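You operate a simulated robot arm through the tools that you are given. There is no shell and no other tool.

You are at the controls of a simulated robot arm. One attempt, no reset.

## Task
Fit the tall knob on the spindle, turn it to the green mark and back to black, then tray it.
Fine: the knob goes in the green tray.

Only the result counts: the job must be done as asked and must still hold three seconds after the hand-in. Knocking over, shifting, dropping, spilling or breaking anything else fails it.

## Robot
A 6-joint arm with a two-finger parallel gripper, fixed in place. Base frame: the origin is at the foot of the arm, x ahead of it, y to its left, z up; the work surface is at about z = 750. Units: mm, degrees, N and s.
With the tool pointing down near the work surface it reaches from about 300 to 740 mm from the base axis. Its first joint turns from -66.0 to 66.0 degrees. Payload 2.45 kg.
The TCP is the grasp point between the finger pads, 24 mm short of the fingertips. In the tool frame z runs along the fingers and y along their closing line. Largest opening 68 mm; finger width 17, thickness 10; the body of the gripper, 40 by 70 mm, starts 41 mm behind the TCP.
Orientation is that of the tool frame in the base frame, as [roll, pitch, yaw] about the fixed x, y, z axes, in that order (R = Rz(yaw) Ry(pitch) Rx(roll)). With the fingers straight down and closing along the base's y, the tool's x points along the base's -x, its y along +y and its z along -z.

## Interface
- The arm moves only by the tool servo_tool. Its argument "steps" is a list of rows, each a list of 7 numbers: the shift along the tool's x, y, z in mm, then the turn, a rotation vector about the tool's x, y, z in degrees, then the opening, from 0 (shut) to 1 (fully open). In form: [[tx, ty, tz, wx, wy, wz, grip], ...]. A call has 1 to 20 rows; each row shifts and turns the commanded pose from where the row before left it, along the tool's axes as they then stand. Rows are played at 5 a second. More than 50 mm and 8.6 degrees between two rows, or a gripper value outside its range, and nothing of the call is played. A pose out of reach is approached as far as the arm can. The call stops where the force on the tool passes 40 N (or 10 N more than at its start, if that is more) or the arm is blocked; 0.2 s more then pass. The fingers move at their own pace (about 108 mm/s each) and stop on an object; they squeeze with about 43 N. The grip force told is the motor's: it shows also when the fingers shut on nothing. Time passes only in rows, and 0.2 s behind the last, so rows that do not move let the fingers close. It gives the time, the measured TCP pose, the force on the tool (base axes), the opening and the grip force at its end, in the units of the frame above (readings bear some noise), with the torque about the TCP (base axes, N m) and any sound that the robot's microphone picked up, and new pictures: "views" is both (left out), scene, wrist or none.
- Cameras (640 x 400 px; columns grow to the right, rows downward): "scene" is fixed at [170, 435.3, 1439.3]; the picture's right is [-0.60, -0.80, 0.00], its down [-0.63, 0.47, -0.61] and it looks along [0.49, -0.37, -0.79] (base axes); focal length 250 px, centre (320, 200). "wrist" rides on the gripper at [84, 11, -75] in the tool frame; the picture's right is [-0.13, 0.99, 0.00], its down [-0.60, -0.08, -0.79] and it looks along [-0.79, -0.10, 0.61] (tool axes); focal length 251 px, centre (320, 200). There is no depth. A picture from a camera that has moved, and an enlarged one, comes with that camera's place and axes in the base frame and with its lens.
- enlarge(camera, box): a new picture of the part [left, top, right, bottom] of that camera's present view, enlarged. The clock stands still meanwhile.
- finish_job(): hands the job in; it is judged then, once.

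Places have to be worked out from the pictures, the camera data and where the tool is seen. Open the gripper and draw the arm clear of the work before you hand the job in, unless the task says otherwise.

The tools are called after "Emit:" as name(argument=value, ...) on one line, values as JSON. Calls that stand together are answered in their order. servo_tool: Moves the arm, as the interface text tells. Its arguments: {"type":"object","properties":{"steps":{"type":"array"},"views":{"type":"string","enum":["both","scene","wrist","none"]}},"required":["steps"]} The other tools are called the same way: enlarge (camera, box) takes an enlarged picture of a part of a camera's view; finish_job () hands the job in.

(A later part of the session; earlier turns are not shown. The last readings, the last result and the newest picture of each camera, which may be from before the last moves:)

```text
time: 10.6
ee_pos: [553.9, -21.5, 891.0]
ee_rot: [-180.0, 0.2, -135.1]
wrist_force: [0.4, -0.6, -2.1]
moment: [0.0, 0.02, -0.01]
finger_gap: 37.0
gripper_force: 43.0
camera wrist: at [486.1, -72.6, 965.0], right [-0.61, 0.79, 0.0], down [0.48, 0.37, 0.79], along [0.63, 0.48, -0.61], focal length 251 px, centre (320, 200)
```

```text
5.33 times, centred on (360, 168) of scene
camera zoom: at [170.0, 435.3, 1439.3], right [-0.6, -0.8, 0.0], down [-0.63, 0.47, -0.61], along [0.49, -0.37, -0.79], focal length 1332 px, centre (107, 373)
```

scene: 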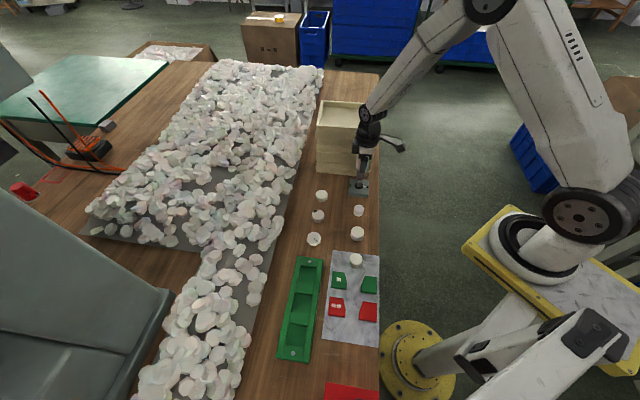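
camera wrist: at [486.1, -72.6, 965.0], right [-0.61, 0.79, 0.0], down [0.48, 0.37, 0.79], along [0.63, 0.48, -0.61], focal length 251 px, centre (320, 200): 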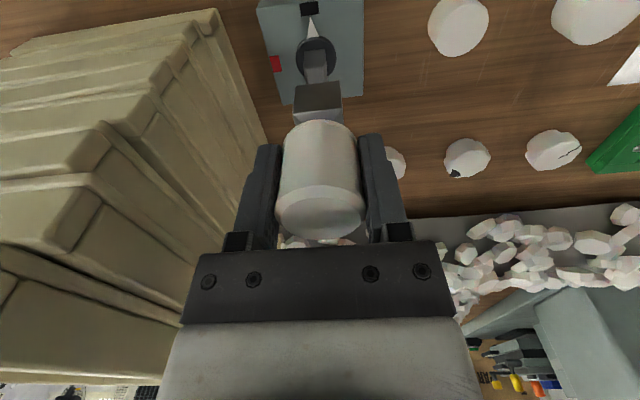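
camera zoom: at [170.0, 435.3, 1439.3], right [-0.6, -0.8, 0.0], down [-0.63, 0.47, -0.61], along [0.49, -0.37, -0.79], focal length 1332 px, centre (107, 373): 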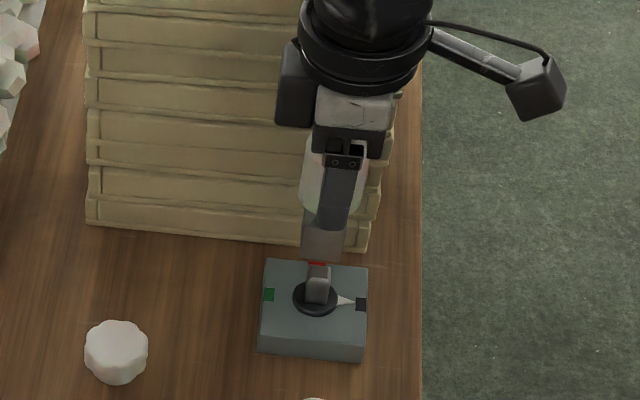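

The foot hovers over the block; I measure the post's offset and twist relative to the foot with higher zooms.

Emit:
enlarge(camera="wrist", box=[290, 20, 350, 100])

Emit:
enlarge(camera="scene", box=[340, 160, 380, 200])

Emit:
enlarge(camera="wrist", box=[300, 40, 335, 65])

```text
5.00 times, centred on (320, 60) of wrist
camera zoom: at [486.1, -72.6, 965.0], right [-0.61, 0.79, 0.0], down [0.48, 0.37, 0.79], along [0.63, 0.48, -0.61], focal length 1257 px, centre (320, 900)
```

zoom: 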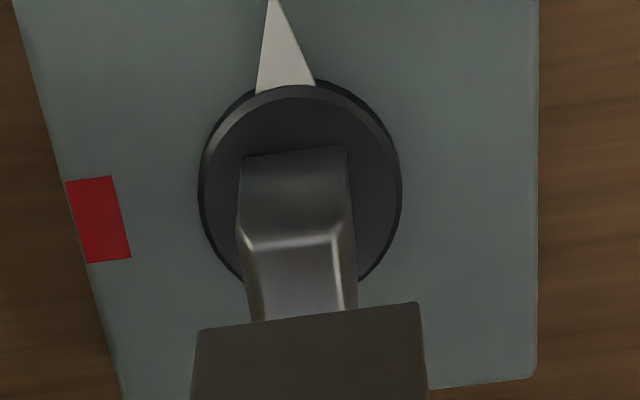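

```text
10.00 times, centred on (360, 180) of scene
camera zoom: at [170.0, 435.3, 1439.3], right [-0.6, -0.8, 0.0], down [-0.63, 0.47, -0.61], along [0.49, -0.37, -0.79], focal length 2498 px, centre (-80, 400)
```

zoom: 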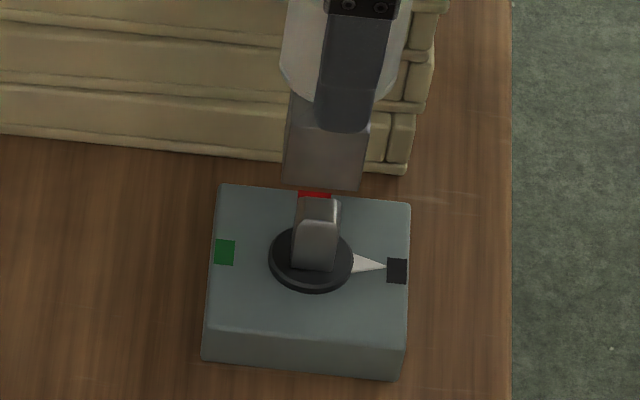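

```text
16.00 times, centred on (318, 52) of wrist
camera zoom: at [486.1, -72.6, 965.0], right [-0.61, 0.79, 0.0], down [0.48, 0.37, 0.79], along [0.63, 0.48, -0.61], focal length 4023 px, centre (360, 2560)
```

zoom: 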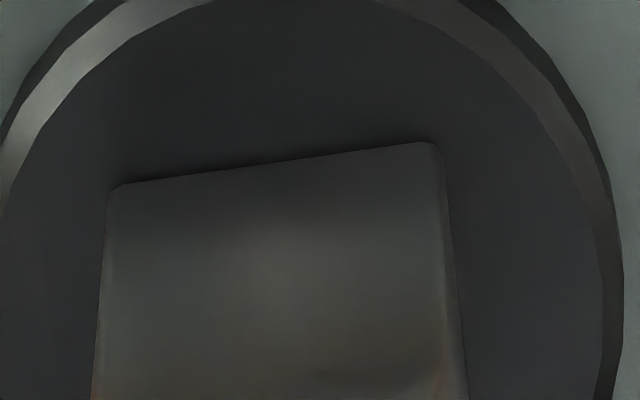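

The post's base edge is parallel to the foot (within 1°). The foot sits about 2.2 mm short in tool x and 3 mm off in tool y; I correct that and lower 18 mm to hover just above the post.

Emit:
servo_tool(steps=[[2.2, -3.0, 0, 0, 0, 0, 0], [0, 0, 9, 0, 0, 0, 0], [0, 0, 9, 0, 0, 0, 0], [0, 0, 0, 0, 0, 0, 0], [0, 0, 0, 0, 0, 0, 0]], views="both")

Emit:
enlarge(camera="wrist", box=[290, 20, 350, 100])

Emit:
enlarge(camera="scene", box=[340, 160, 380, 200])

```text
time: 11.8
ee_pos: [555.9, -24.1, 872.0]
ee_rot: [-180.0, 0.1, -135.1]
wrist_force: [-0.5, 1.1, -0.7]
moment: [0.01, 0.01, -0.01]
finger_gap: 37.1
gripper_force: 43.5
camera wrist: at [488.1, -75.1, 946.0], right [-0.61, 0.79, 0.0], down [0.48, 0.37, 0.79], along [0.63, 0.48, -0.61], focal length 251 px, centre (320, 200)
```

scene: 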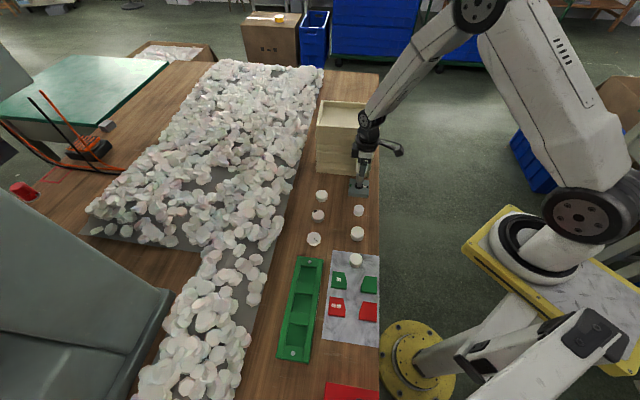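
wrist: 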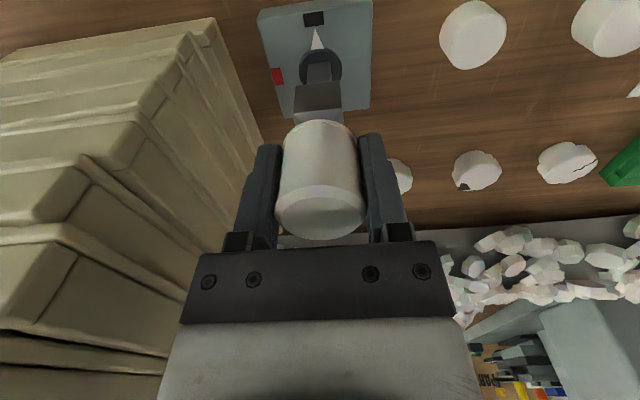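

```text
5.00 times, centred on (320, 60) of wrist
camera zoom: at [488.1, -75.1, 946.0], right [-0.61, 0.79, 0.0], down [0.48, 0.37, 0.79], along [0.63, 0.48, -0.61], focal length 1257 px, centre (320, 900)
```

zoom: 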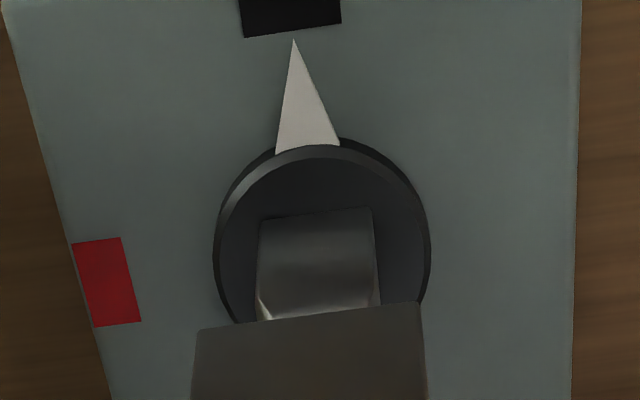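

```text
10.00 times, centred on (360, 180) of scene
camera zoom: at [170.0, 435.3, 1439.3], right [-0.6, -0.8, 0.0], down [-0.63, 0.47, -0.61], along [0.49, -0.37, -0.79], focal length 2498 px, centre (-80, 400)
```

zoom: 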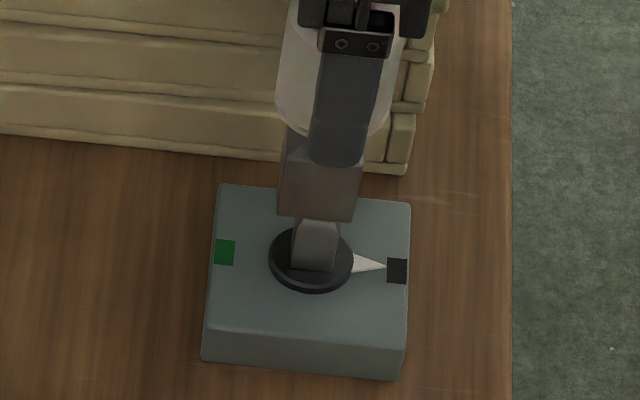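

Tool y now agrees (within 0.5 mm), but in tool x the foot is still about 2.3 mm short (the last small move was hardly realised in x). I shift another 2.3 mm and recheck before lowering.

Emit:
servo_tool(steps=[[2.3, 0, 0, 0, 0, 0, 0], [0, 0, 0, 0, 0, 0, 0], [0, 0, 0, 0, 0, 0, 0], [0, 0, 0, 0, 0, 0, 0]], views="wrist")

Emit:
enlarge(camera="wrist", box=[290, 20, 350, 100])

Emit:
enlarge(camera="scene", box=[340, 160, 380, 200])

```text
time: 12.8
ee_pos: [554.0, -26.2, 871.3]
ee_rot: [180.0, 0.1, -135.1]
wrist_force: [-0.6, 0.2, -1.2]
moment: [-0.01, -0.01, 0.01]
finger_gap: 36.9
gripper_force: 43.0
camera wrist: at [486.3, -77.0, 946.0], right [-0.61, 0.79, 0.0], down [0.48, 0.37, 0.79], along [0.63, 0.48, -0.61], focal length 251 px, centre (320, 200)
```

wrist: 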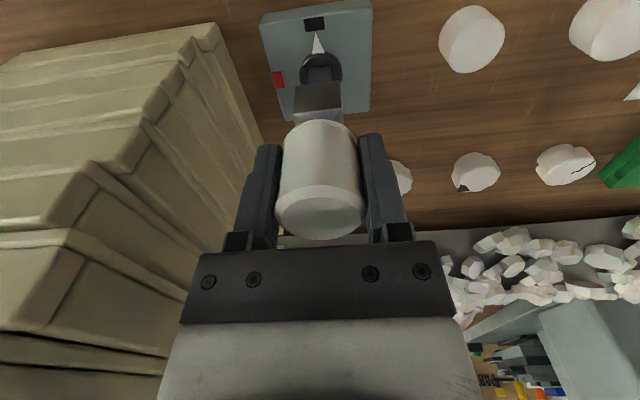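

```text
5.00 times, centred on (320, 60) of wrist
camera zoom: at [486.3, -77.0, 946.0], right [-0.61, 0.79, 0.0], down [0.48, 0.37, 0.79], along [0.63, 0.48, -0.61], focal length 1257 px, centre (320, 900)
```

zoom: 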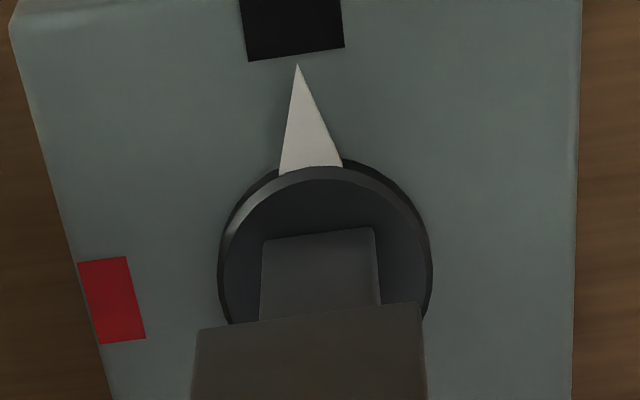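

```text
10.00 times, centred on (360, 180) of scene
camera zoom: at [170.0, 435.3, 1439.3], right [-0.6, -0.8, 0.0], down [-0.63, 0.47, -0.61], along [0.49, -0.37, -0.79], focal length 2498 px, centre (-80, 400)
```

zoom: 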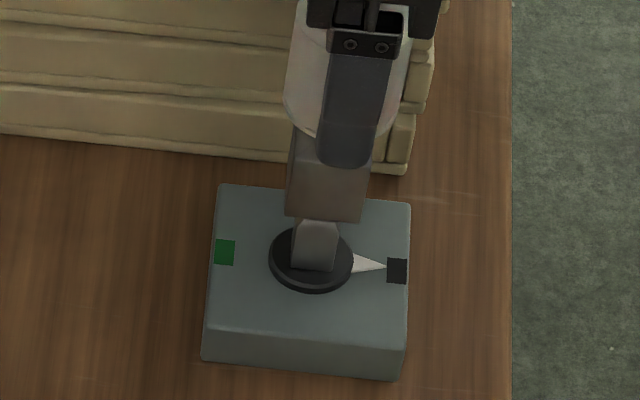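

Both cameras now agree that foot and post are aligned within about 0.7 mm. I lower slowly, 10 mm in 2 mm steps, watching the force.

Emit:
servo_tool(steps=[[0, 0, 2, 0, 0, 0, 0], [0, 0, 2, 0, 0, 0, 0], [0, 0, 2, 0, 0, 0, 0], [0, 0, 2, 0, 0, 0, 0], [0, 0, 2, 0, 0, 0, 0]], views="wrist")

Emit:
enlarge(camera="wrist", box=[290, 20, 350, 100])

Emit:
enlarge(camera="scene", box=[340, 160, 380, 200])

```text
time: 14.0
ee_pos: [554.3, -27.7, 862.1]
ee_rot: [179.9, 0.1, -135.1]
wrist_force: [0.7, 0.2, -0.8]
moment: [0.02, -0.02, 0.0]
finger_gap: 37.0
gripper_force: 42.7
camera wrist: at [486.4, -77.6, 935.4], right [-0.61, 0.79, 0.0], down [0.48, 0.37, 0.79], along [0.63, 0.48, -0.61], focal length 251 px, centre (320, 200)
```

wrist: 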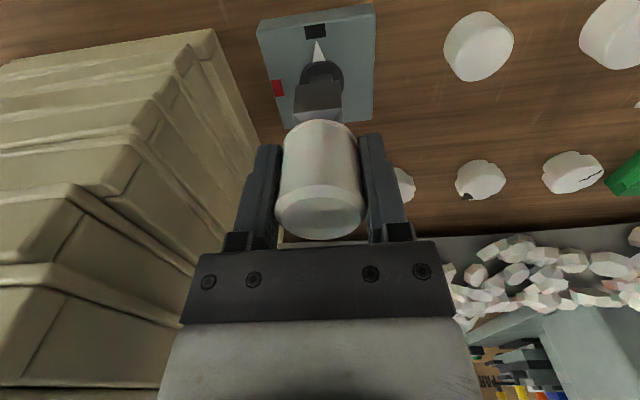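

```text
5.00 times, centred on (320, 60) of wrist
camera zoom: at [486.4, -77.6, 935.4], right [-0.61, 0.79, 0.0], down [0.48, 0.37, 0.79], along [0.63, 0.48, -0.61], focal length 1257 px, centre (320, 900)
```

zoom: 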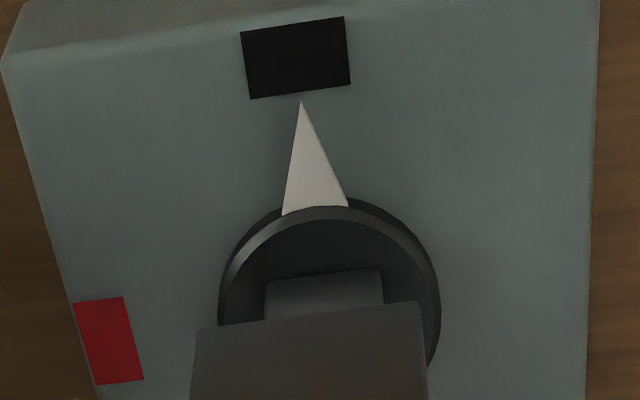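

```text
10.00 times, centred on (360, 180) of scene
camera zoom: at [170.0, 435.3, 1439.3], right [-0.6, -0.8, 0.0], down [-0.63, 0.47, -0.61], along [0.49, -0.37, -0.79], focal length 2498 px, centre (-80, 400)
```

zoom: 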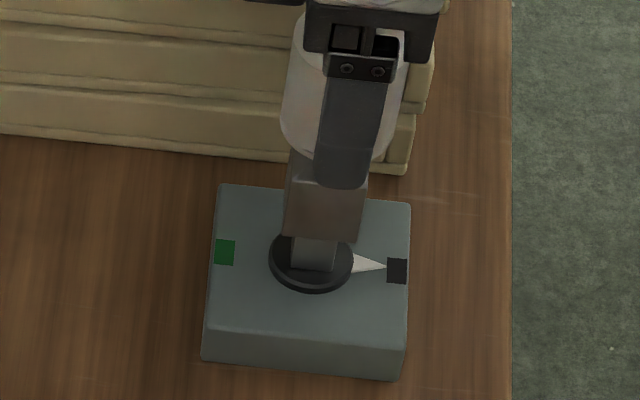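

No contact force yet, foot bottom about level with the post top. The wrist view shows the post about 0.9 mm to +y of the foot; I shift 0.9 mm there, let the arm settle, and re-measure.

Emit:
servo_tool(steps=[[0, 0.9, 0, 0, 0, 0, 0], [0, 0, 0, 0, 0, 0, 0], [0, 0, 0, 0, 0, 0, 0], [0, 0, 0, 0, 0, 0, 0], [0, 0, 0, 0, 0, 0, 0]], views="wrist")

Emit:
enlarge(camera="wrist", box=[295, 45, 345, 95])

Emit:
enlarge(camera="scene", box=[345, 172, 370, 192])

```text
time: 15.2
ee_pos: [553.6, -24.9, 861.5]
ee_rot: [-180.0, 0.1, -135.1]
wrist_force: [0.1, -1.2, 0.0]
moment: [0.02, -0.01, 0.02]
finger_gap: 36.8
gripper_force: 43.0
camera wrist: at [485.4, -77.1, 935.7], right [-0.61, 0.79, 0.0], down [0.48, 0.37, 0.79], along [0.63, 0.48, -0.61], focal length 251 px, centre (320, 200)
```

wrist: 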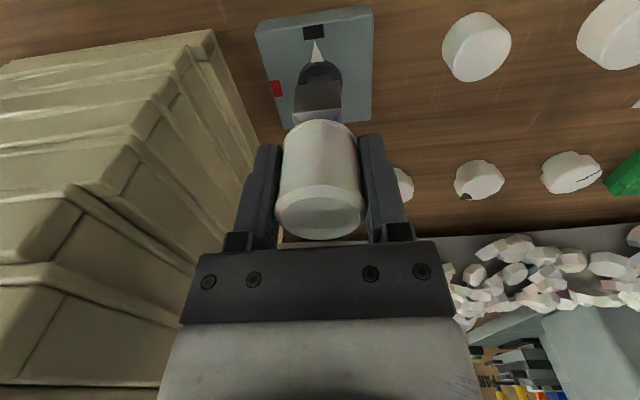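

```text
8.00 times, centred on (320, 70) of wrist
camera zoom: at [485.4, -77.1, 935.7], right [-0.61, 0.79, 0.0], down [0.48, 0.37, 0.79], along [0.63, 0.48, -0.61], focal length 2012 px, centre (320, 1240)
```

zoom: 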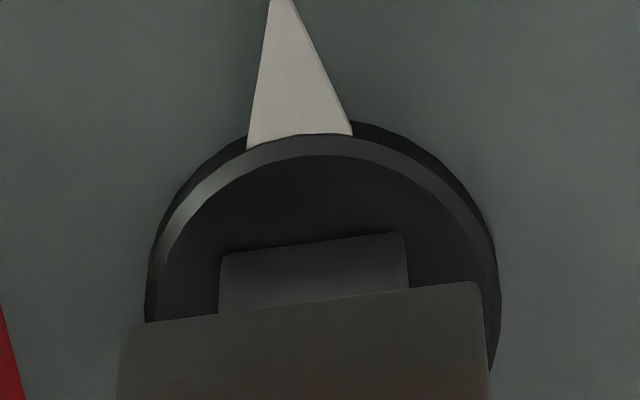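

```text
16.00 times, centred on (358, 182) of scene
camera zoom: at [170.0, 435.3, 1439.3], right [-0.6, -0.8, 0.0], down [-0.63, 0.47, -0.61], along [0.49, -0.37, -0.79], focal length 3996 px, centre (-280, 488)
```

zoom: 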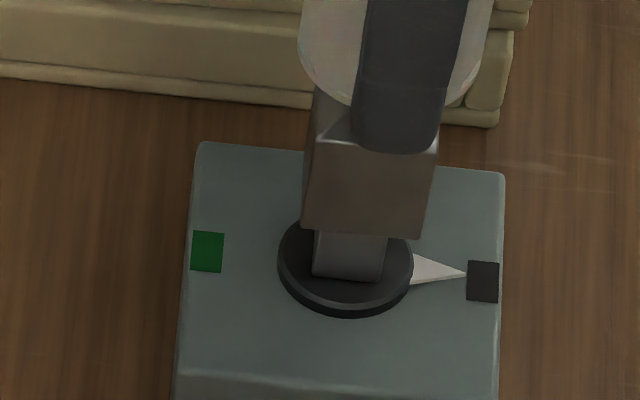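

Tool y is now centred; in x both views suggest the foot is a bit past (0.3–1 mm), so I shift back 0.5 mm while lowering 6 mm in 1.5 mm steps, watching for contact force.

Emit:
servo_tool(steps=[[-0.5, 0, 0, 0, 0, 0, 0], [0, 0, 1.5, 0, 0, 0, 0], [0, 0, 1.5, 0, 0, 0, 0], [0, 0, 1.5, 0, 0, 0, 0], [0, 0, 1.5, 0, 0, 0, 0], [0, 0, 0, 0, 0, 0, 0]], views="wrist")

Emit:
enlarge(camera="wrist", box=[295, 45, 345, 95])

Emit:
enlarge(camera="scene", box=[345, 172, 370, 192])

```text
time: 16.6
ee_pos: [554.3, -24.4, 856.0]
ee_rot: [180.0, 0.2, -135.1]
wrist_force: [-0.1, 0.5, -1.4]
moment: [0.01, -0.02, 0.01]
finger_gap: 37.0
gripper_force: 43.0
camera wrist: at [485.5, -76.1, 930.0], right [-0.61, 0.79, 0.0], down [0.48, 0.37, 0.79], along [0.63, 0.48, -0.61], focal length 251 px, centre (320, 200)
```

wrist: 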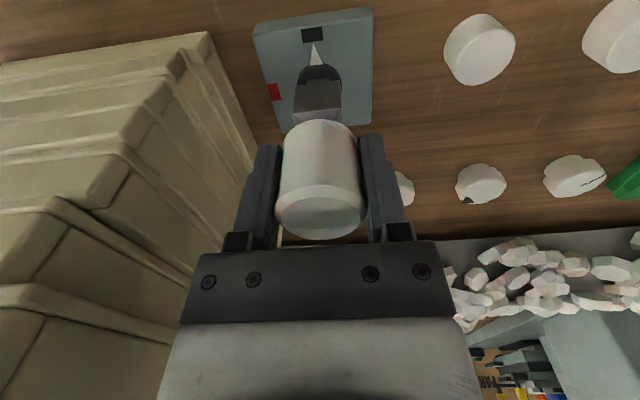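

```text
8.00 times, centred on (320, 70) of wrist
camera zoom: at [485.5, -76.1, 930.0], right [-0.61, 0.79, 0.0], down [0.48, 0.37, 0.79], along [0.63, 0.48, -0.61], focal length 2012 px, centre (320, 1240)
```

zoom: 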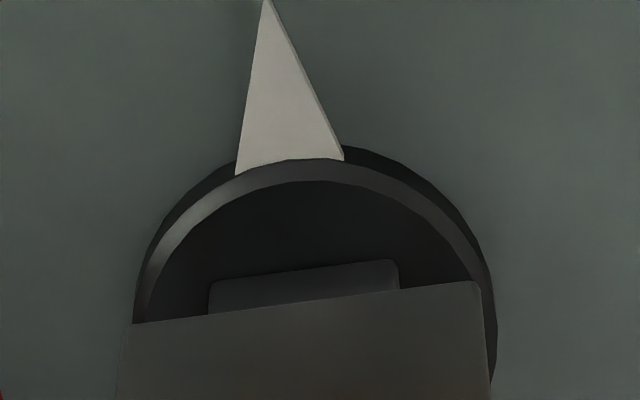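

```text
16.00 times, centred on (358, 182) of scene
camera zoom: at [170.0, 435.3, 1439.3], right [-0.6, -0.8, 0.0], down [-0.63, 0.47, -0.61], along [0.49, -0.37, -0.79], focal length 3996 px, centre (-280, 488)
```

zoom: 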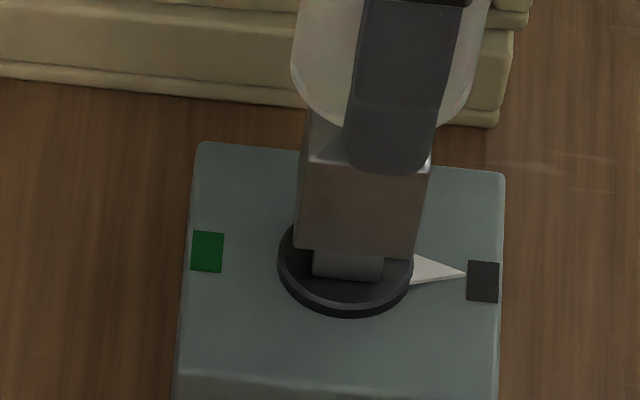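

The foot bottom (z≈790) is already about 7 mm below the post's top with no contact force, so the socket is sliding over the post. I nudge 0.5 mm in -y and continue down 8 mm.

Emit:
servo_tool(steps=[[0, -0.5, 0, 0, 0, 0, 0], [0, 0, 2, 0, 0, 0, 0], [0, 0, 2, 0, 0, 0, 0], [0, 0, 2, 0, 0, 0, 0], [0, 0, 2, 0, 0, 0, 0], [0, 0, 0, 0, 0, 0, 0]], views="wrist")

Emit:
enlarge(camera="wrist", box=[295, 45, 345, 95])

Emit:
enlarge(camera="scene", box=[345, 172, 370, 192])

```text
time: 18.0
ee_pos: [553.8, -26.5, 848.1]
ee_rot: [180.0, 0.2, -135.2]
wrist_force: [0.5, -0.5, -0.4]
moment: [0.02, -0.02, 0.03]
finger_gap: 36.9
gripper_force: 42.9
camera wrist: at [485.8, -77.3, 921.5], right [-0.61, 0.79, 0.0], down [0.48, 0.37, 0.79], along [0.63, 0.48, -0.61], focal length 251 px, centre (320, 200)
```

wrist: 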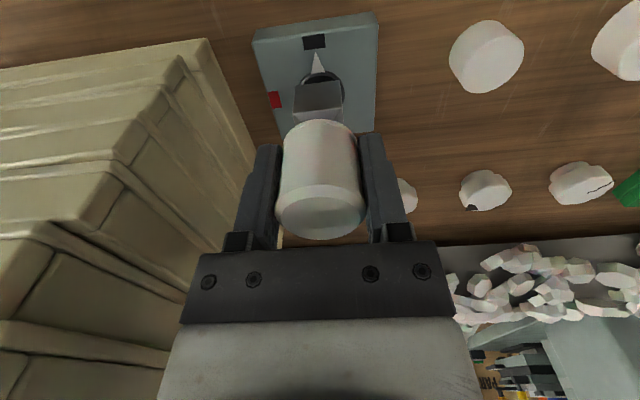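

```text
8.00 times, centred on (320, 70) of wrist
camera zoom: at [485.8, -77.3, 921.5], right [-0.61, 0.79, 0.0], down [0.48, 0.37, 0.79], along [0.63, 0.48, -0.61], focal length 2012 px, centre (320, 1240)
```

zoom: 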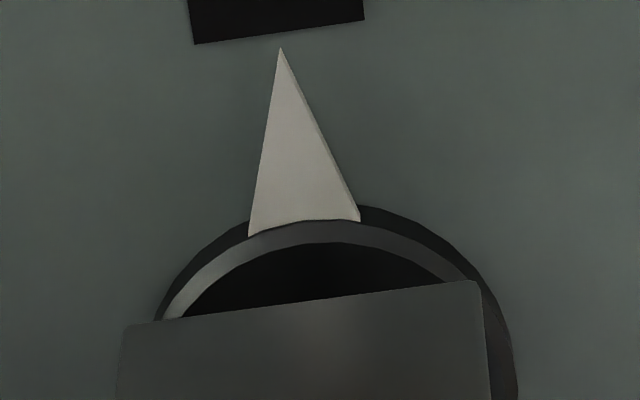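

```text
16.00 times, centred on (358, 182) of scene
camera zoom: at [170.0, 435.3, 1439.3], right [-0.6, -0.8, 0.0], down [-0.63, 0.47, -0.61], along [0.49, -0.37, -0.79], focal length 3996 px, centre (-280, 488)
```

zoom: 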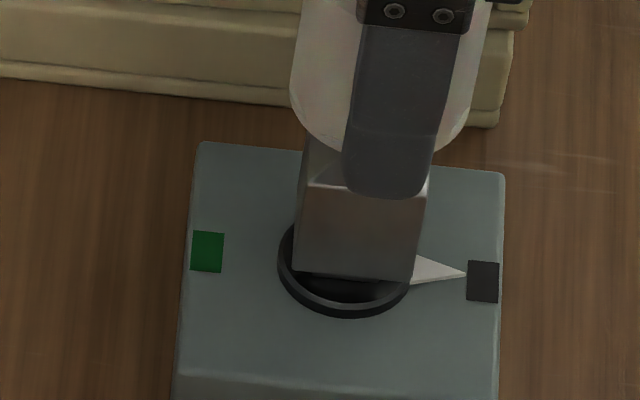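

Still no resistance and the foot is now about 8 mm above the disc. I keep lowering in 1.5 mm steps until it seats.

Emit:
servo_tool(steps=[[0, 0, 1.5, 0, 0, 0, 0], [0, 0, 1.5, 0, 0, 0, 0], [0, 0, 1.5, 0, 0, 0, 0], [0, 0, 1.5, 0, 0, 0, 0], [0, 0, 0, 0, 0, 0, 0]], views="none")

Emit:
enlarge(camera="scene", box=[345, 172, 370, 192])

Emit:
enlarge(camera="wrist", box=[290, 20, 350, 100])

```text
time: 19.2
ee_pos: [554.7, -26.0, 840.9]
ee_rot: [-180.0, 0.2, -135.1]
wrist_force: [-0.1, 0.2, -0.7]
moment: [0.02, 0.0, 0.05]
finger_gap: 36.7
gripper_force: 42.9
```

```text
16.00 times, centred on (358, 182) of scene
camera zoom: at [170.0, 435.3, 1439.3], right [-0.6, -0.8, 0.0], down [-0.63, 0.47, -0.61], along [0.49, -0.37, -0.79], focal length 3996 px, centre (-280, 488)
```

zoom: 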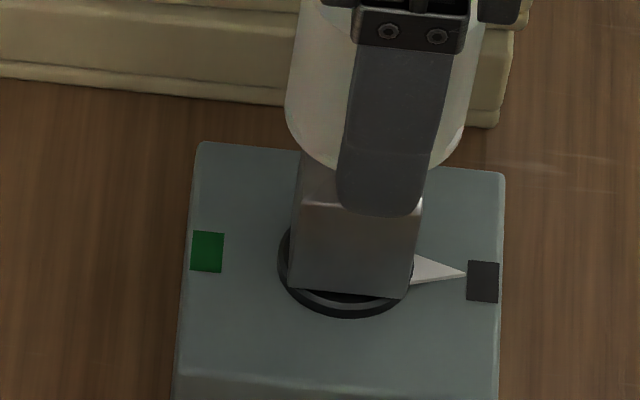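

```text
5.00 times, centred on (320, 60) of wrist
camera zoom: at [486.3, -77.3, 915.5], right [-0.61, 0.79, 0.0], down [0.48, 0.37, 0.79], along [0.63, 0.48, -0.61], focal length 1257 px, centre (320, 900)
```

zoom: 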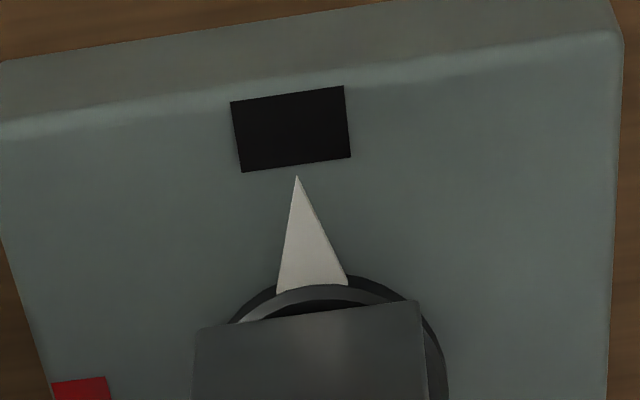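

Nearly seated: about 1–2 mm left above the disc. I lower in 0.7 mm steps to feel the bottom.

Emit:
servo_tool(steps=[[0, 0, 0.7, 0, 0, 0, 0], [0, 0, 0.7, 0, 0, 0, 0], [0, 0, 0.7, 0, 0, 0, 0], [0, 0, 0, 0, 0, 0, 0]], views="none")

Emit:
enlarge(camera="scene", box=[345, 172, 370, 192])

```text
time: 20.2
ee_pos: [554.0, -25.4, 840.1]
ee_rot: [-179.9, 0.1, -135.1]
wrist_force: [-3.3, -2.9, 18.4]
moment: [-0.25, 0.25, 0.01]
finger_gap: 36.8
gripper_force: 42.9
```

```text
16.00 times, centred on (358, 182) of scene
camera zoom: at [169.5, 435.3, 1439.3], right [-0.6, -0.8, 0.0], down [-0.63, 0.47, -0.61], along [0.49, -0.37, -0.79], focal length 3996 px, centre (-280, 488)
```

zoom: 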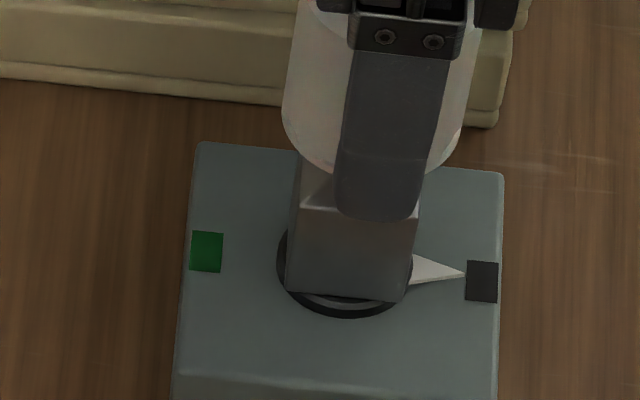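

The knob is seated (18 N bottoming force). I back off 0.8 mm to unload it, then try a small turn of 12° clockwise seen from above (the way from black to green that avoids red and the crate), checking torque and pointer.

Emit:
servo_tool(steps=[[0, 0, -0.8, 0, 0, 0, 0], [0, 0, 0, 0, 0, 0, 0], [0, 0.05, 0, 0, 0, 3, 0], [0, 0.05, 0, 0, 0, 3, 0], [0, 0.05, 0, 0, 0, 3, 0], [0, 0.05, 0, 0, 0, 3, 0]], views="wrist")

Emit:
enlarge(camera="scene", box=[345, 172, 370, 192])

Emit:
enlarge(camera="wrist", box=[270, 10, 370, 110])

```text
time: 21.6
ee_pos: [553.8, -26.1, 840.1]
ee_rot: [179.9, 0.1, -147.1]
wrist_force: [0.4, -1.0, -3.6]
moment: [-0.21, -0.16, 0.43]
finger_gap: 37.4
gripper_force: 42.9
camera wrist: at [476.7, -61.3, 914.2], right [-0.43, 0.9, 0.0], down [0.55, 0.26, 0.79], along [0.72, 0.34, -0.61], focal length 251 px, centre (320, 200)
```

wrist: 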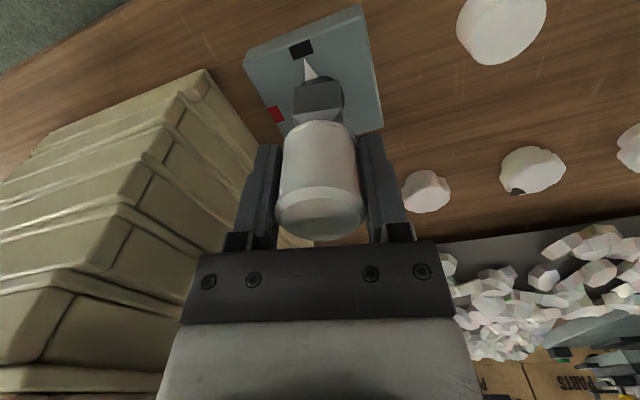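

```text
16.00 times, centred on (358, 182) of scene
camera zoom: at [170.0, 435.3, 1439.3], right [-0.6, -0.8, 0.0], down [-0.63, 0.47, -0.61], along [0.49, -0.37, -0.79], focal length 3996 px, centre (-280, 488)
```

zoom: 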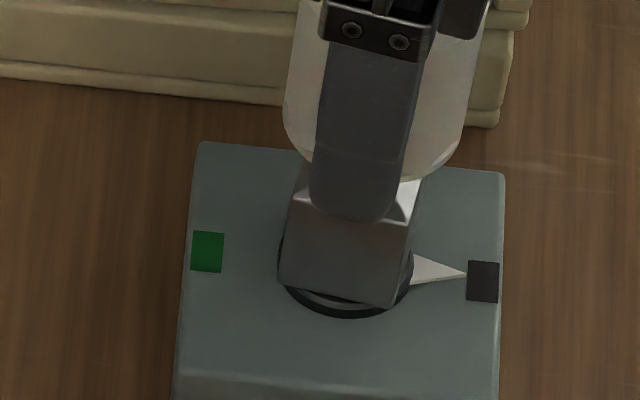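

```text
4.00 times, centred on (320, 60) of wrist
camera zoom: at [476.7, -61.3, 914.2], right [-0.43, 0.9, 0.0], down [0.55, 0.26, 0.79], along [0.72, 0.34, -0.61], focal length 1006 px, centre (320, 760)
```

zoom: 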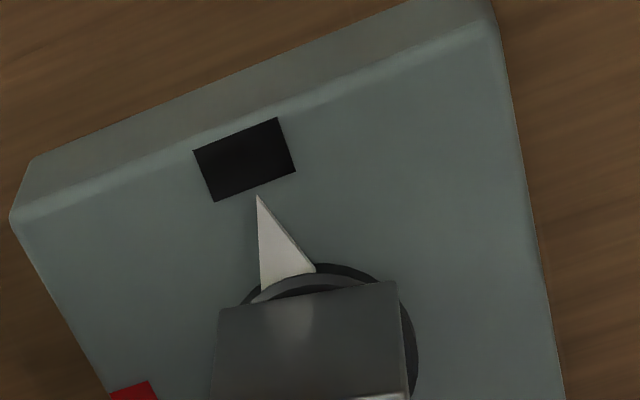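

The foot turned with the gripper but the pointer still stands at black, with 0.43 N·m of reaction: either play was taken up or there is a stop on this side. I turn back and test the other way by a similar amount (camera still clear of the crate).

Emit:
servo_tool(steps=[[0, -0.05, 0, 0, 0, -3, 0], [0, -0.05, 0, 0, 0, -3, 0], [0, -0.05, 0, 0, 0, -3, 0], [0, -0.05, 0, 0, 0, -3, 0], [0, 0, 0, 0, 0, 0, 0]], views="none")

Emit:
servo_tool(steps=[[0, -0.05, 0, 0, 0, -3, 0], [0, -0.05, 0, 0, 0, -3, 0], [0, -0.05, 0, 0, 0, -3, 0], [0, -0.05, 0, 0, 0, -3, 0]], views="wrist")

Emit:
enlarge(camera="scene", box=[345, 172, 370, 192])

Emit:
enlarge(camera="wrist", box=[270, 10, 370, 110])

```text
time: 22.8
ee_pos: [553.4, -26.8, 841.0]
ee_rot: [179.9, 0.1, -135.0]
wrist_force: [-0.3, 0.3, -0.3]
moment: [0.0, -0.02, -0.03]
finger_gap: 37.2
gripper_force: 43.1
```

```text
time: 23.8
ee_pos: [553.8, -26.5, 840.5]
ee_rot: [180.0, 0.1, -123.0]
wrist_force: [-4.1, 1.7, 4.5]
moment: [0.21, 0.22, 0.05]
finger_gap: 37.1
gripper_force: 42.6
camera wrist: at [498.7, -89.8, 914.2], right [-0.76, 0.65, 0.0], down [0.4, 0.46, 0.79], along [0.52, 0.6, -0.61], focal length 251 px, centre (320, 200)
```

wrist: 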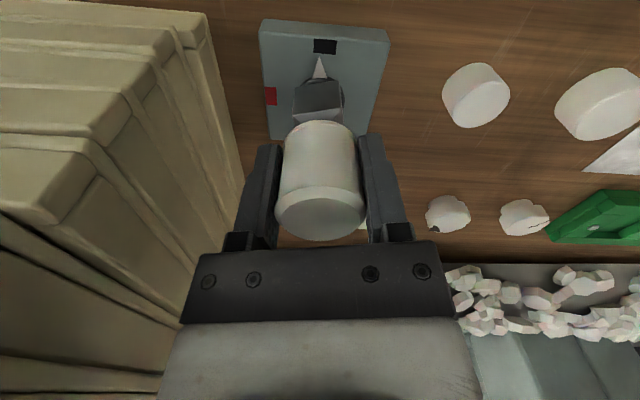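

```text
16.00 times, centred on (358, 182) of scene
camera zoom: at [169.8, 435.4, 1439.3], right [-0.6, -0.8, 0.0], down [-0.63, 0.47, -0.61], along [0.49, -0.37, -0.79], focal length 3996 px, centre (-280, 488)
```

zoom: 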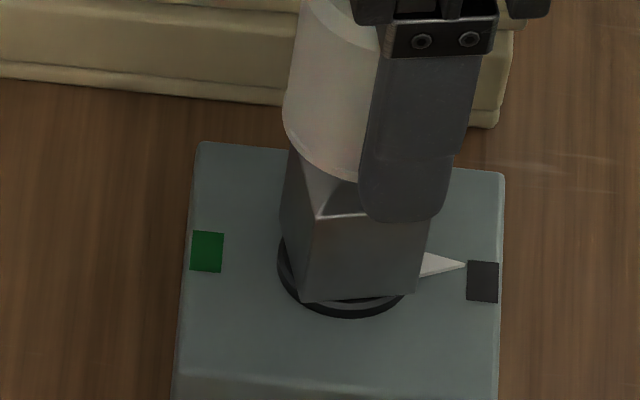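

```text
4.00 times, centred on (320, 60) of wrist
camera zoom: at [498.7, -89.8, 914.2], right [-0.76, 0.65, 0.0], down [0.4, 0.46, 0.79], along [0.52, 0.6, -0.61], focal length 1006 px, centre (320, 760)
```

zoom: 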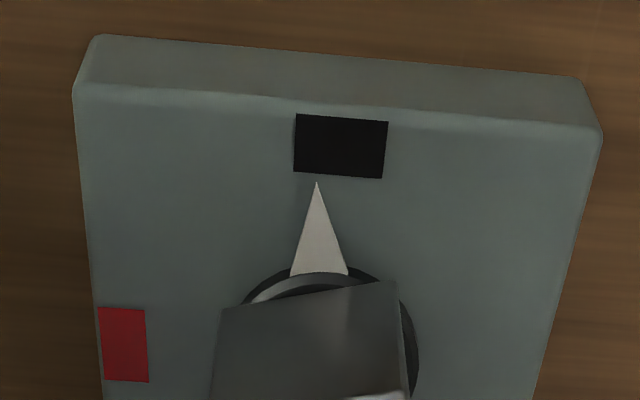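

Counter-clockwise the pointer follows easily (0.05 N·m), so black is a stop clockwise and the way to green is counter-clockwise past red. For camera clearance from the crate I need to start that turn with the gripper reversed: I turn the knob back square, then open the fingers leaving the knob seated on the post.

Emit:
servo_tool(steps=[[0, 0.05, 0, 0, 0, 3, 0], [0, 0.05, 0, 0, 0, 3, 0], [0, 0.05, 0, 0, 0, 3, 0], [0, 0.05, 0, 0, 0, 3, 0], [0, 0, 0, 0, 0, 0, 0]], views="none")

Emit:
servo_tool(steps=[[0, 0, 0, 0, 0, 0, 0.56], [0, 0, 0, 0, 0, 0, 0.6], [0, 0, 0, 0, 0, 0, 0.7], [0, 0, 0, 0, 0, 0, 0.85], [0, 0, 0, 0, 0, 0, 0.85]], views="wrist")

Emit:
enlarge(camera="scene", box=[335, 150, 385, 200])

Emit:
enlarge(camera="wrist", box=[240, 20, 400, 260])

```text
time: 25.0
ee_pos: [553.9, -26.7, 840.5]
ee_rot: [-179.9, 0.2, -135.1]
wrist_force: [-1.0, 0.0, 2.1]
moment: [0.02, 0.1, 0.02]
finger_gap: 36.7
gripper_force: 42.6
```

```text
time: 26.2
ee_pos: [555.1, -26.2, 840.8]
ee_rot: [180.0, 0.1, -135.1]
wrist_force: [-0.3, 0.7, -0.2]
moment: [-0.01, 0.01, 0.04]
finger_gap: 57.6
gripper_force: 0.1
camera wrist: at [486.4, -76.7, 913.9], right [-0.61, 0.79, 0.0], down [0.48, 0.37, 0.79], along [0.63, 0.48, -0.61], focal length 251 px, centre (320, 200)
```

wrist: 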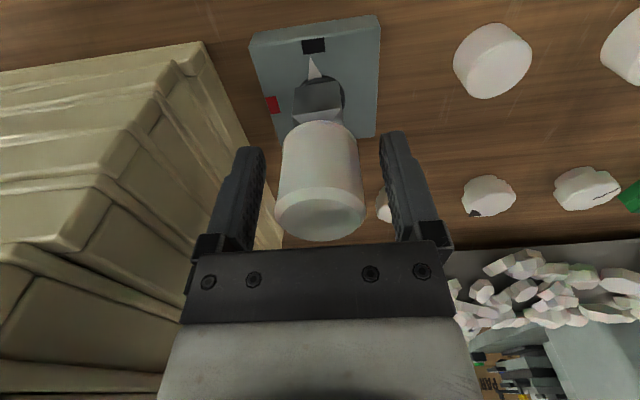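

```text
8.00 times, centred on (360, 175) of scene
camera zoom: at [170.0, 435.3, 1439.3], right [-0.6, -0.8, 0.0], down [-0.63, 0.47, -0.61], along [0.49, -0.37, -0.79], focal length 1998 px, centre (0, 400)
```

zoom: 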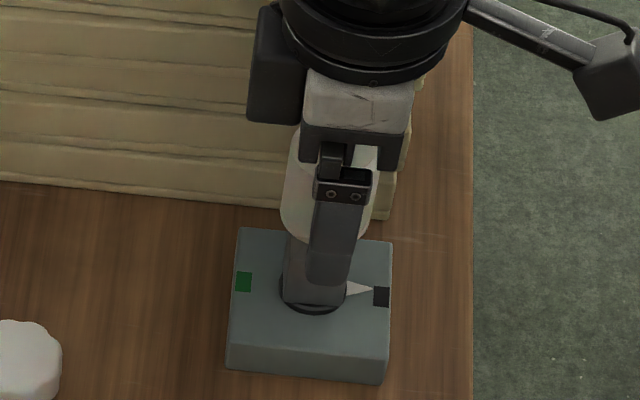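

```text
1.67 times, centred on (320, 140) of wrist
camera zoom: at [486.4, -76.7, 913.9], right [-0.61, 0.79, 0.0], down [0.48, 0.37, 0.79], along [0.63, 0.48, -0.61], focal length 419 px, centre (320, 300)
```

zoom: 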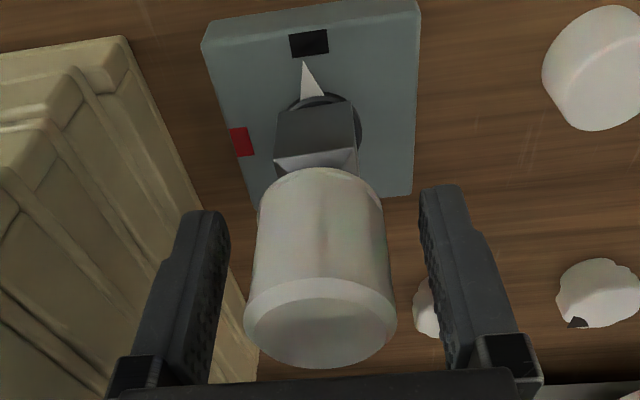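

The knob stands by itself on the post. I zoom in to measure how well the handle is centred on the tool axis before turning the open gripper round it.

Emit:
enlarge(camera="wrist", box=[265, 165, 375, 245])

Emit:
enlarge(camera="wrist", box=[280, 30, 360, 130])

```text
5.00 times, centred on (320, 205) of wrist
camera zoom: at [486.4, -76.7, 913.9], right [-0.61, 0.79, 0.0], down [0.48, 0.37, 0.79], along [0.63, 0.48, -0.61], focal length 1257 px, centre (320, 175)
```

zoom: 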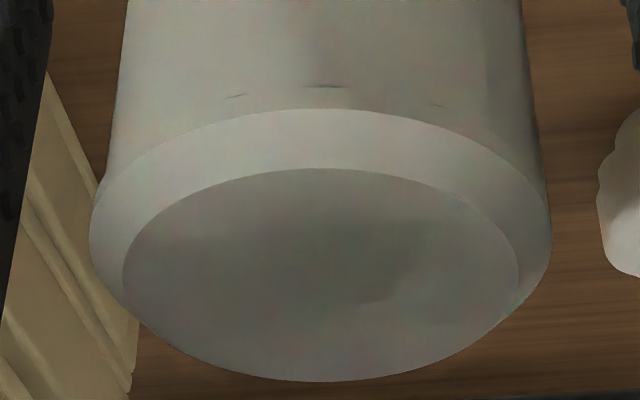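

```text
4.00 times, centred on (320, 80) of wrist
camera zoom: at [486.4, -76.7, 913.9], right [-0.61, 0.79, 0.0], down [0.48, 0.37, 0.79], along [0.63, 0.48, -0.61], focal length 1006 px, centre (320, 680)
```

zoom: 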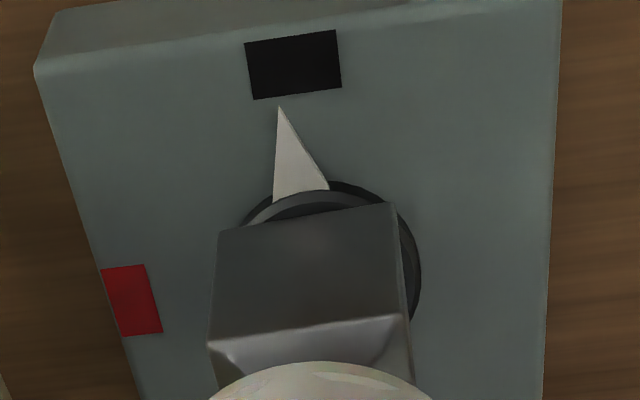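

The handle sits about 2 mm off in tool x (with some uncertainty), which rotation will resolve. I rotate the open gripper clockwise around the free-standing knob, first 88°, camera sweeping on the side away from the crate.

Emit:
servo_tool(steps=[[0, 0, 0, 0, 0, 8, 0.85], [0, 0, 0, 0, 0, 8, 0.85], [0, 0, 0, 0, 0, 8, 0.85], [0, 0, 0, 0, 0, 8, 0.85], [0, 0, 0, 0, 0, 8, 0.85], [0, 0, 0, 0, 0, 8, 0.85], [0, 0, 0, 0, 0, 8, 0.85], [0, 0, 0, 0, 0, 8, 0.85], [0, 0, 0, 0, 0, 8, 0.85], [0, 0, 0, 0, 0, 8, 0.85], [0, 0, 0, 0, 0, 8, 0.85], [0, 0, 0, 0, 0, 0, 0.85]], views="both")

```text
time: 28.8
ee_pos: [554.2, -27.5, 839.3]
ee_rot: [179.9, 0.0, 136.7]
wrist_force: [-0.1, -0.1, 0.5]
moment: [-0.05, 0.03, 0.0]
finger_gap: 57.9
gripper_force: 0.2
camera wrist: at [500.6, 39.9, 914.6], right [0.77, 0.63, 0.0], down [0.38, -0.47, 0.79], along [0.5, -0.61, -0.61], focal length 251 px, centre (320, 200)
```

scene: 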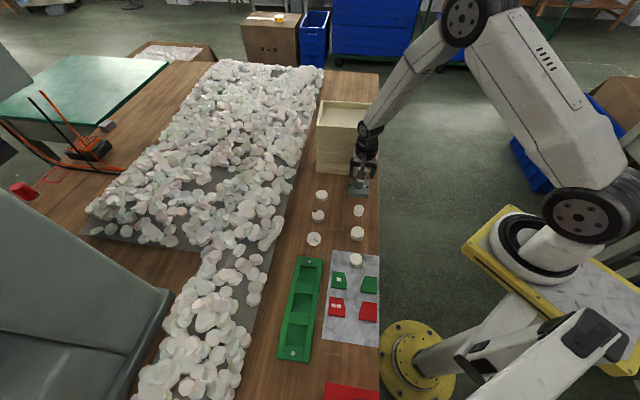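
wrist: 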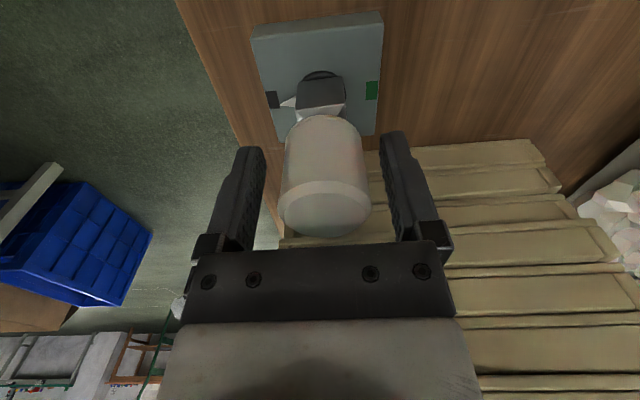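

Emit:
enlarge(camera="wrist", box=[265, 165, 385, 245])

Emit:
enlarge(camera="wrist", box=[270, 30, 370, 130])

```text
5.00 times, centred on (325, 205) of wrist
camera zoom: at [500.6, 39.9, 914.6], right [0.77, 0.63, 0.0], down [0.38, -0.47, 0.79], along [0.5, -0.61, -0.61], focal length 1257 px, centre (295, 175)
```

zoom: 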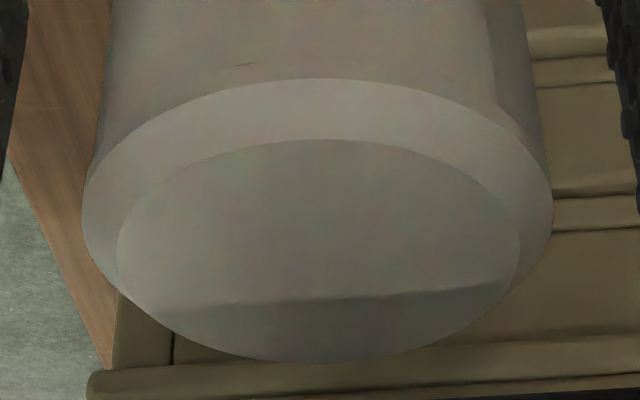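

```text
4.00 times, centred on (320, 80) of wrist
camera zoom: at [500.6, 39.9, 914.6], right [0.77, 0.63, 0.0], down [0.38, -0.47, 0.79], along [0.5, -0.61, -0.61], focal length 1006 px, centre (320, 680)
```

zoom: 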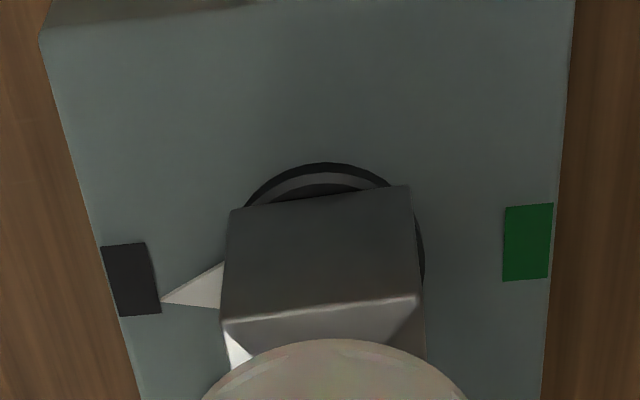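

Lateral offset here is 1.9 mm along base (0.7, 0.7), consistent with before. I continue the clockwise swing another 91.5° to yaw 45, then shift 1.9 mm in tool x so the handle is on the tool axis.

Emit:
servo_tool(steps=[[0, 0, 0, 0, 0, 8.3, 0.85], [0, 0, 0, 0, 0, 8.3, 0.85], [0, 0, 0, 0, 0, 8.3, 0.85], [0, 0, 0, 0, 0, 8.3, 0.85], [0, 0, 0, 0, 0, 8.3, 0.85], [0, 0, 0, 0, 0, 8.3, 0.85], [0, 0, 0, 0, 0, 8.3, 0.85], [0, 0, 0, 0, 0, 8.3, 0.85], [0, 0, 0, 0, 0, 8.3, 0.85], [0, 0, 0, 0, 0, 8.3, 0.85], [0, 0, 0, 0, 0, 8.5, 0.85], [1.9, 0, 0, 0, 0, 0, 0.85], [0, 0, 0, 0, 0, 0, 0.85], [0, 0, 0, 0, 0, 0, 0.85]], views="both")

Emit:
enlarge(camera="wrist", box=[265, 165, 375, 245])

Emit:
enlarge(camera="scene", box=[335, 150, 385, 200])

```text
time: 31.8
ee_pos: [554.5, -24.3, 841.2]
ee_rot: [-180.0, 0.0, 45.4]
wrist_force: [0.2, 0.1, -0.5]
moment: [-0.01, 0.0, -0.01]
finger_gap: 57.7
gripper_force: 0.1
camera wrist: at [621.5, 28.7, 915.4], right [0.61, -0.79, 0.0], down [-0.48, -0.38, 0.79], along [-0.62, -0.49, -0.61], focal length 251 px, centre (320, 200)
```

scene: 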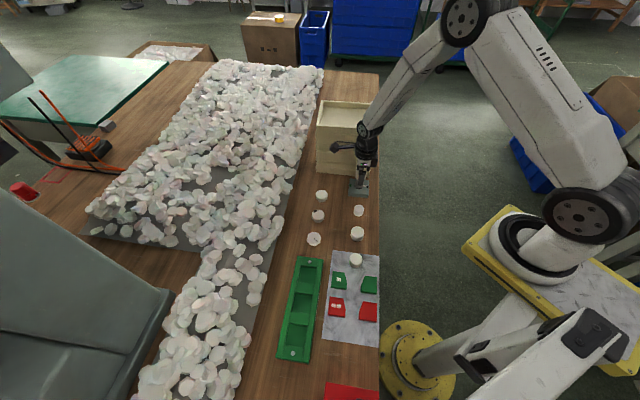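
wrist: 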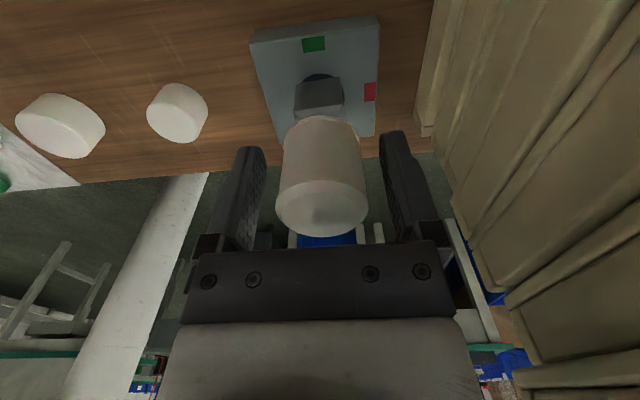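

```text
5.00 times, centred on (320, 205) of wrist
camera zoom: at [621.5, 28.7, 915.4], right [0.61, -0.79, 0.0], down [-0.48, -0.38, 0.79], along [-0.62, -0.49, -0.61], focal length 1257 px, centre (320, 175)
```

zoom: 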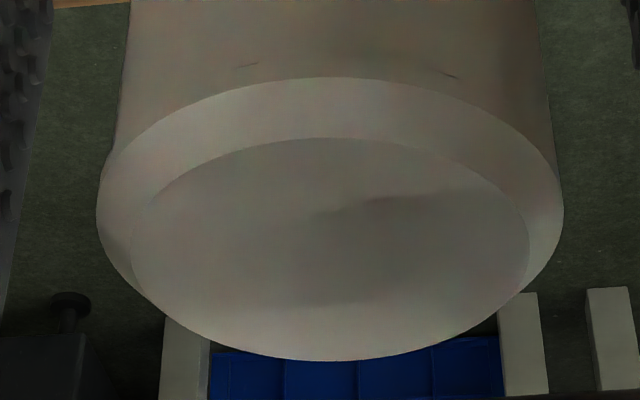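

```text
8.00 times, centred on (360, 175) of scene
camera zoom: at [170.0, 435.3, 1439.3], right [-0.6, -0.8, 0.0], down [-0.63, 0.47, -0.61], along [0.49, -0.37, -0.79], focal length 1998 px, centre (0, 400)
```

zoom: 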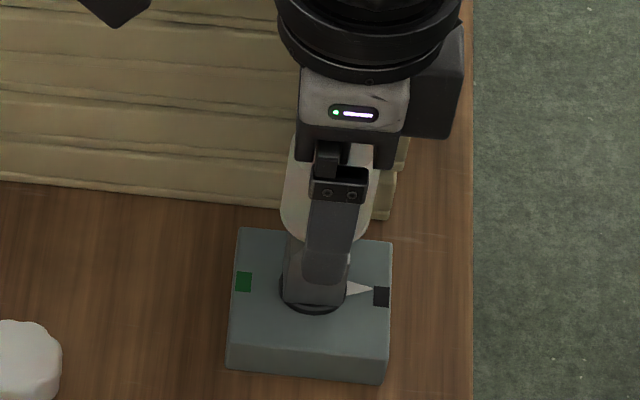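

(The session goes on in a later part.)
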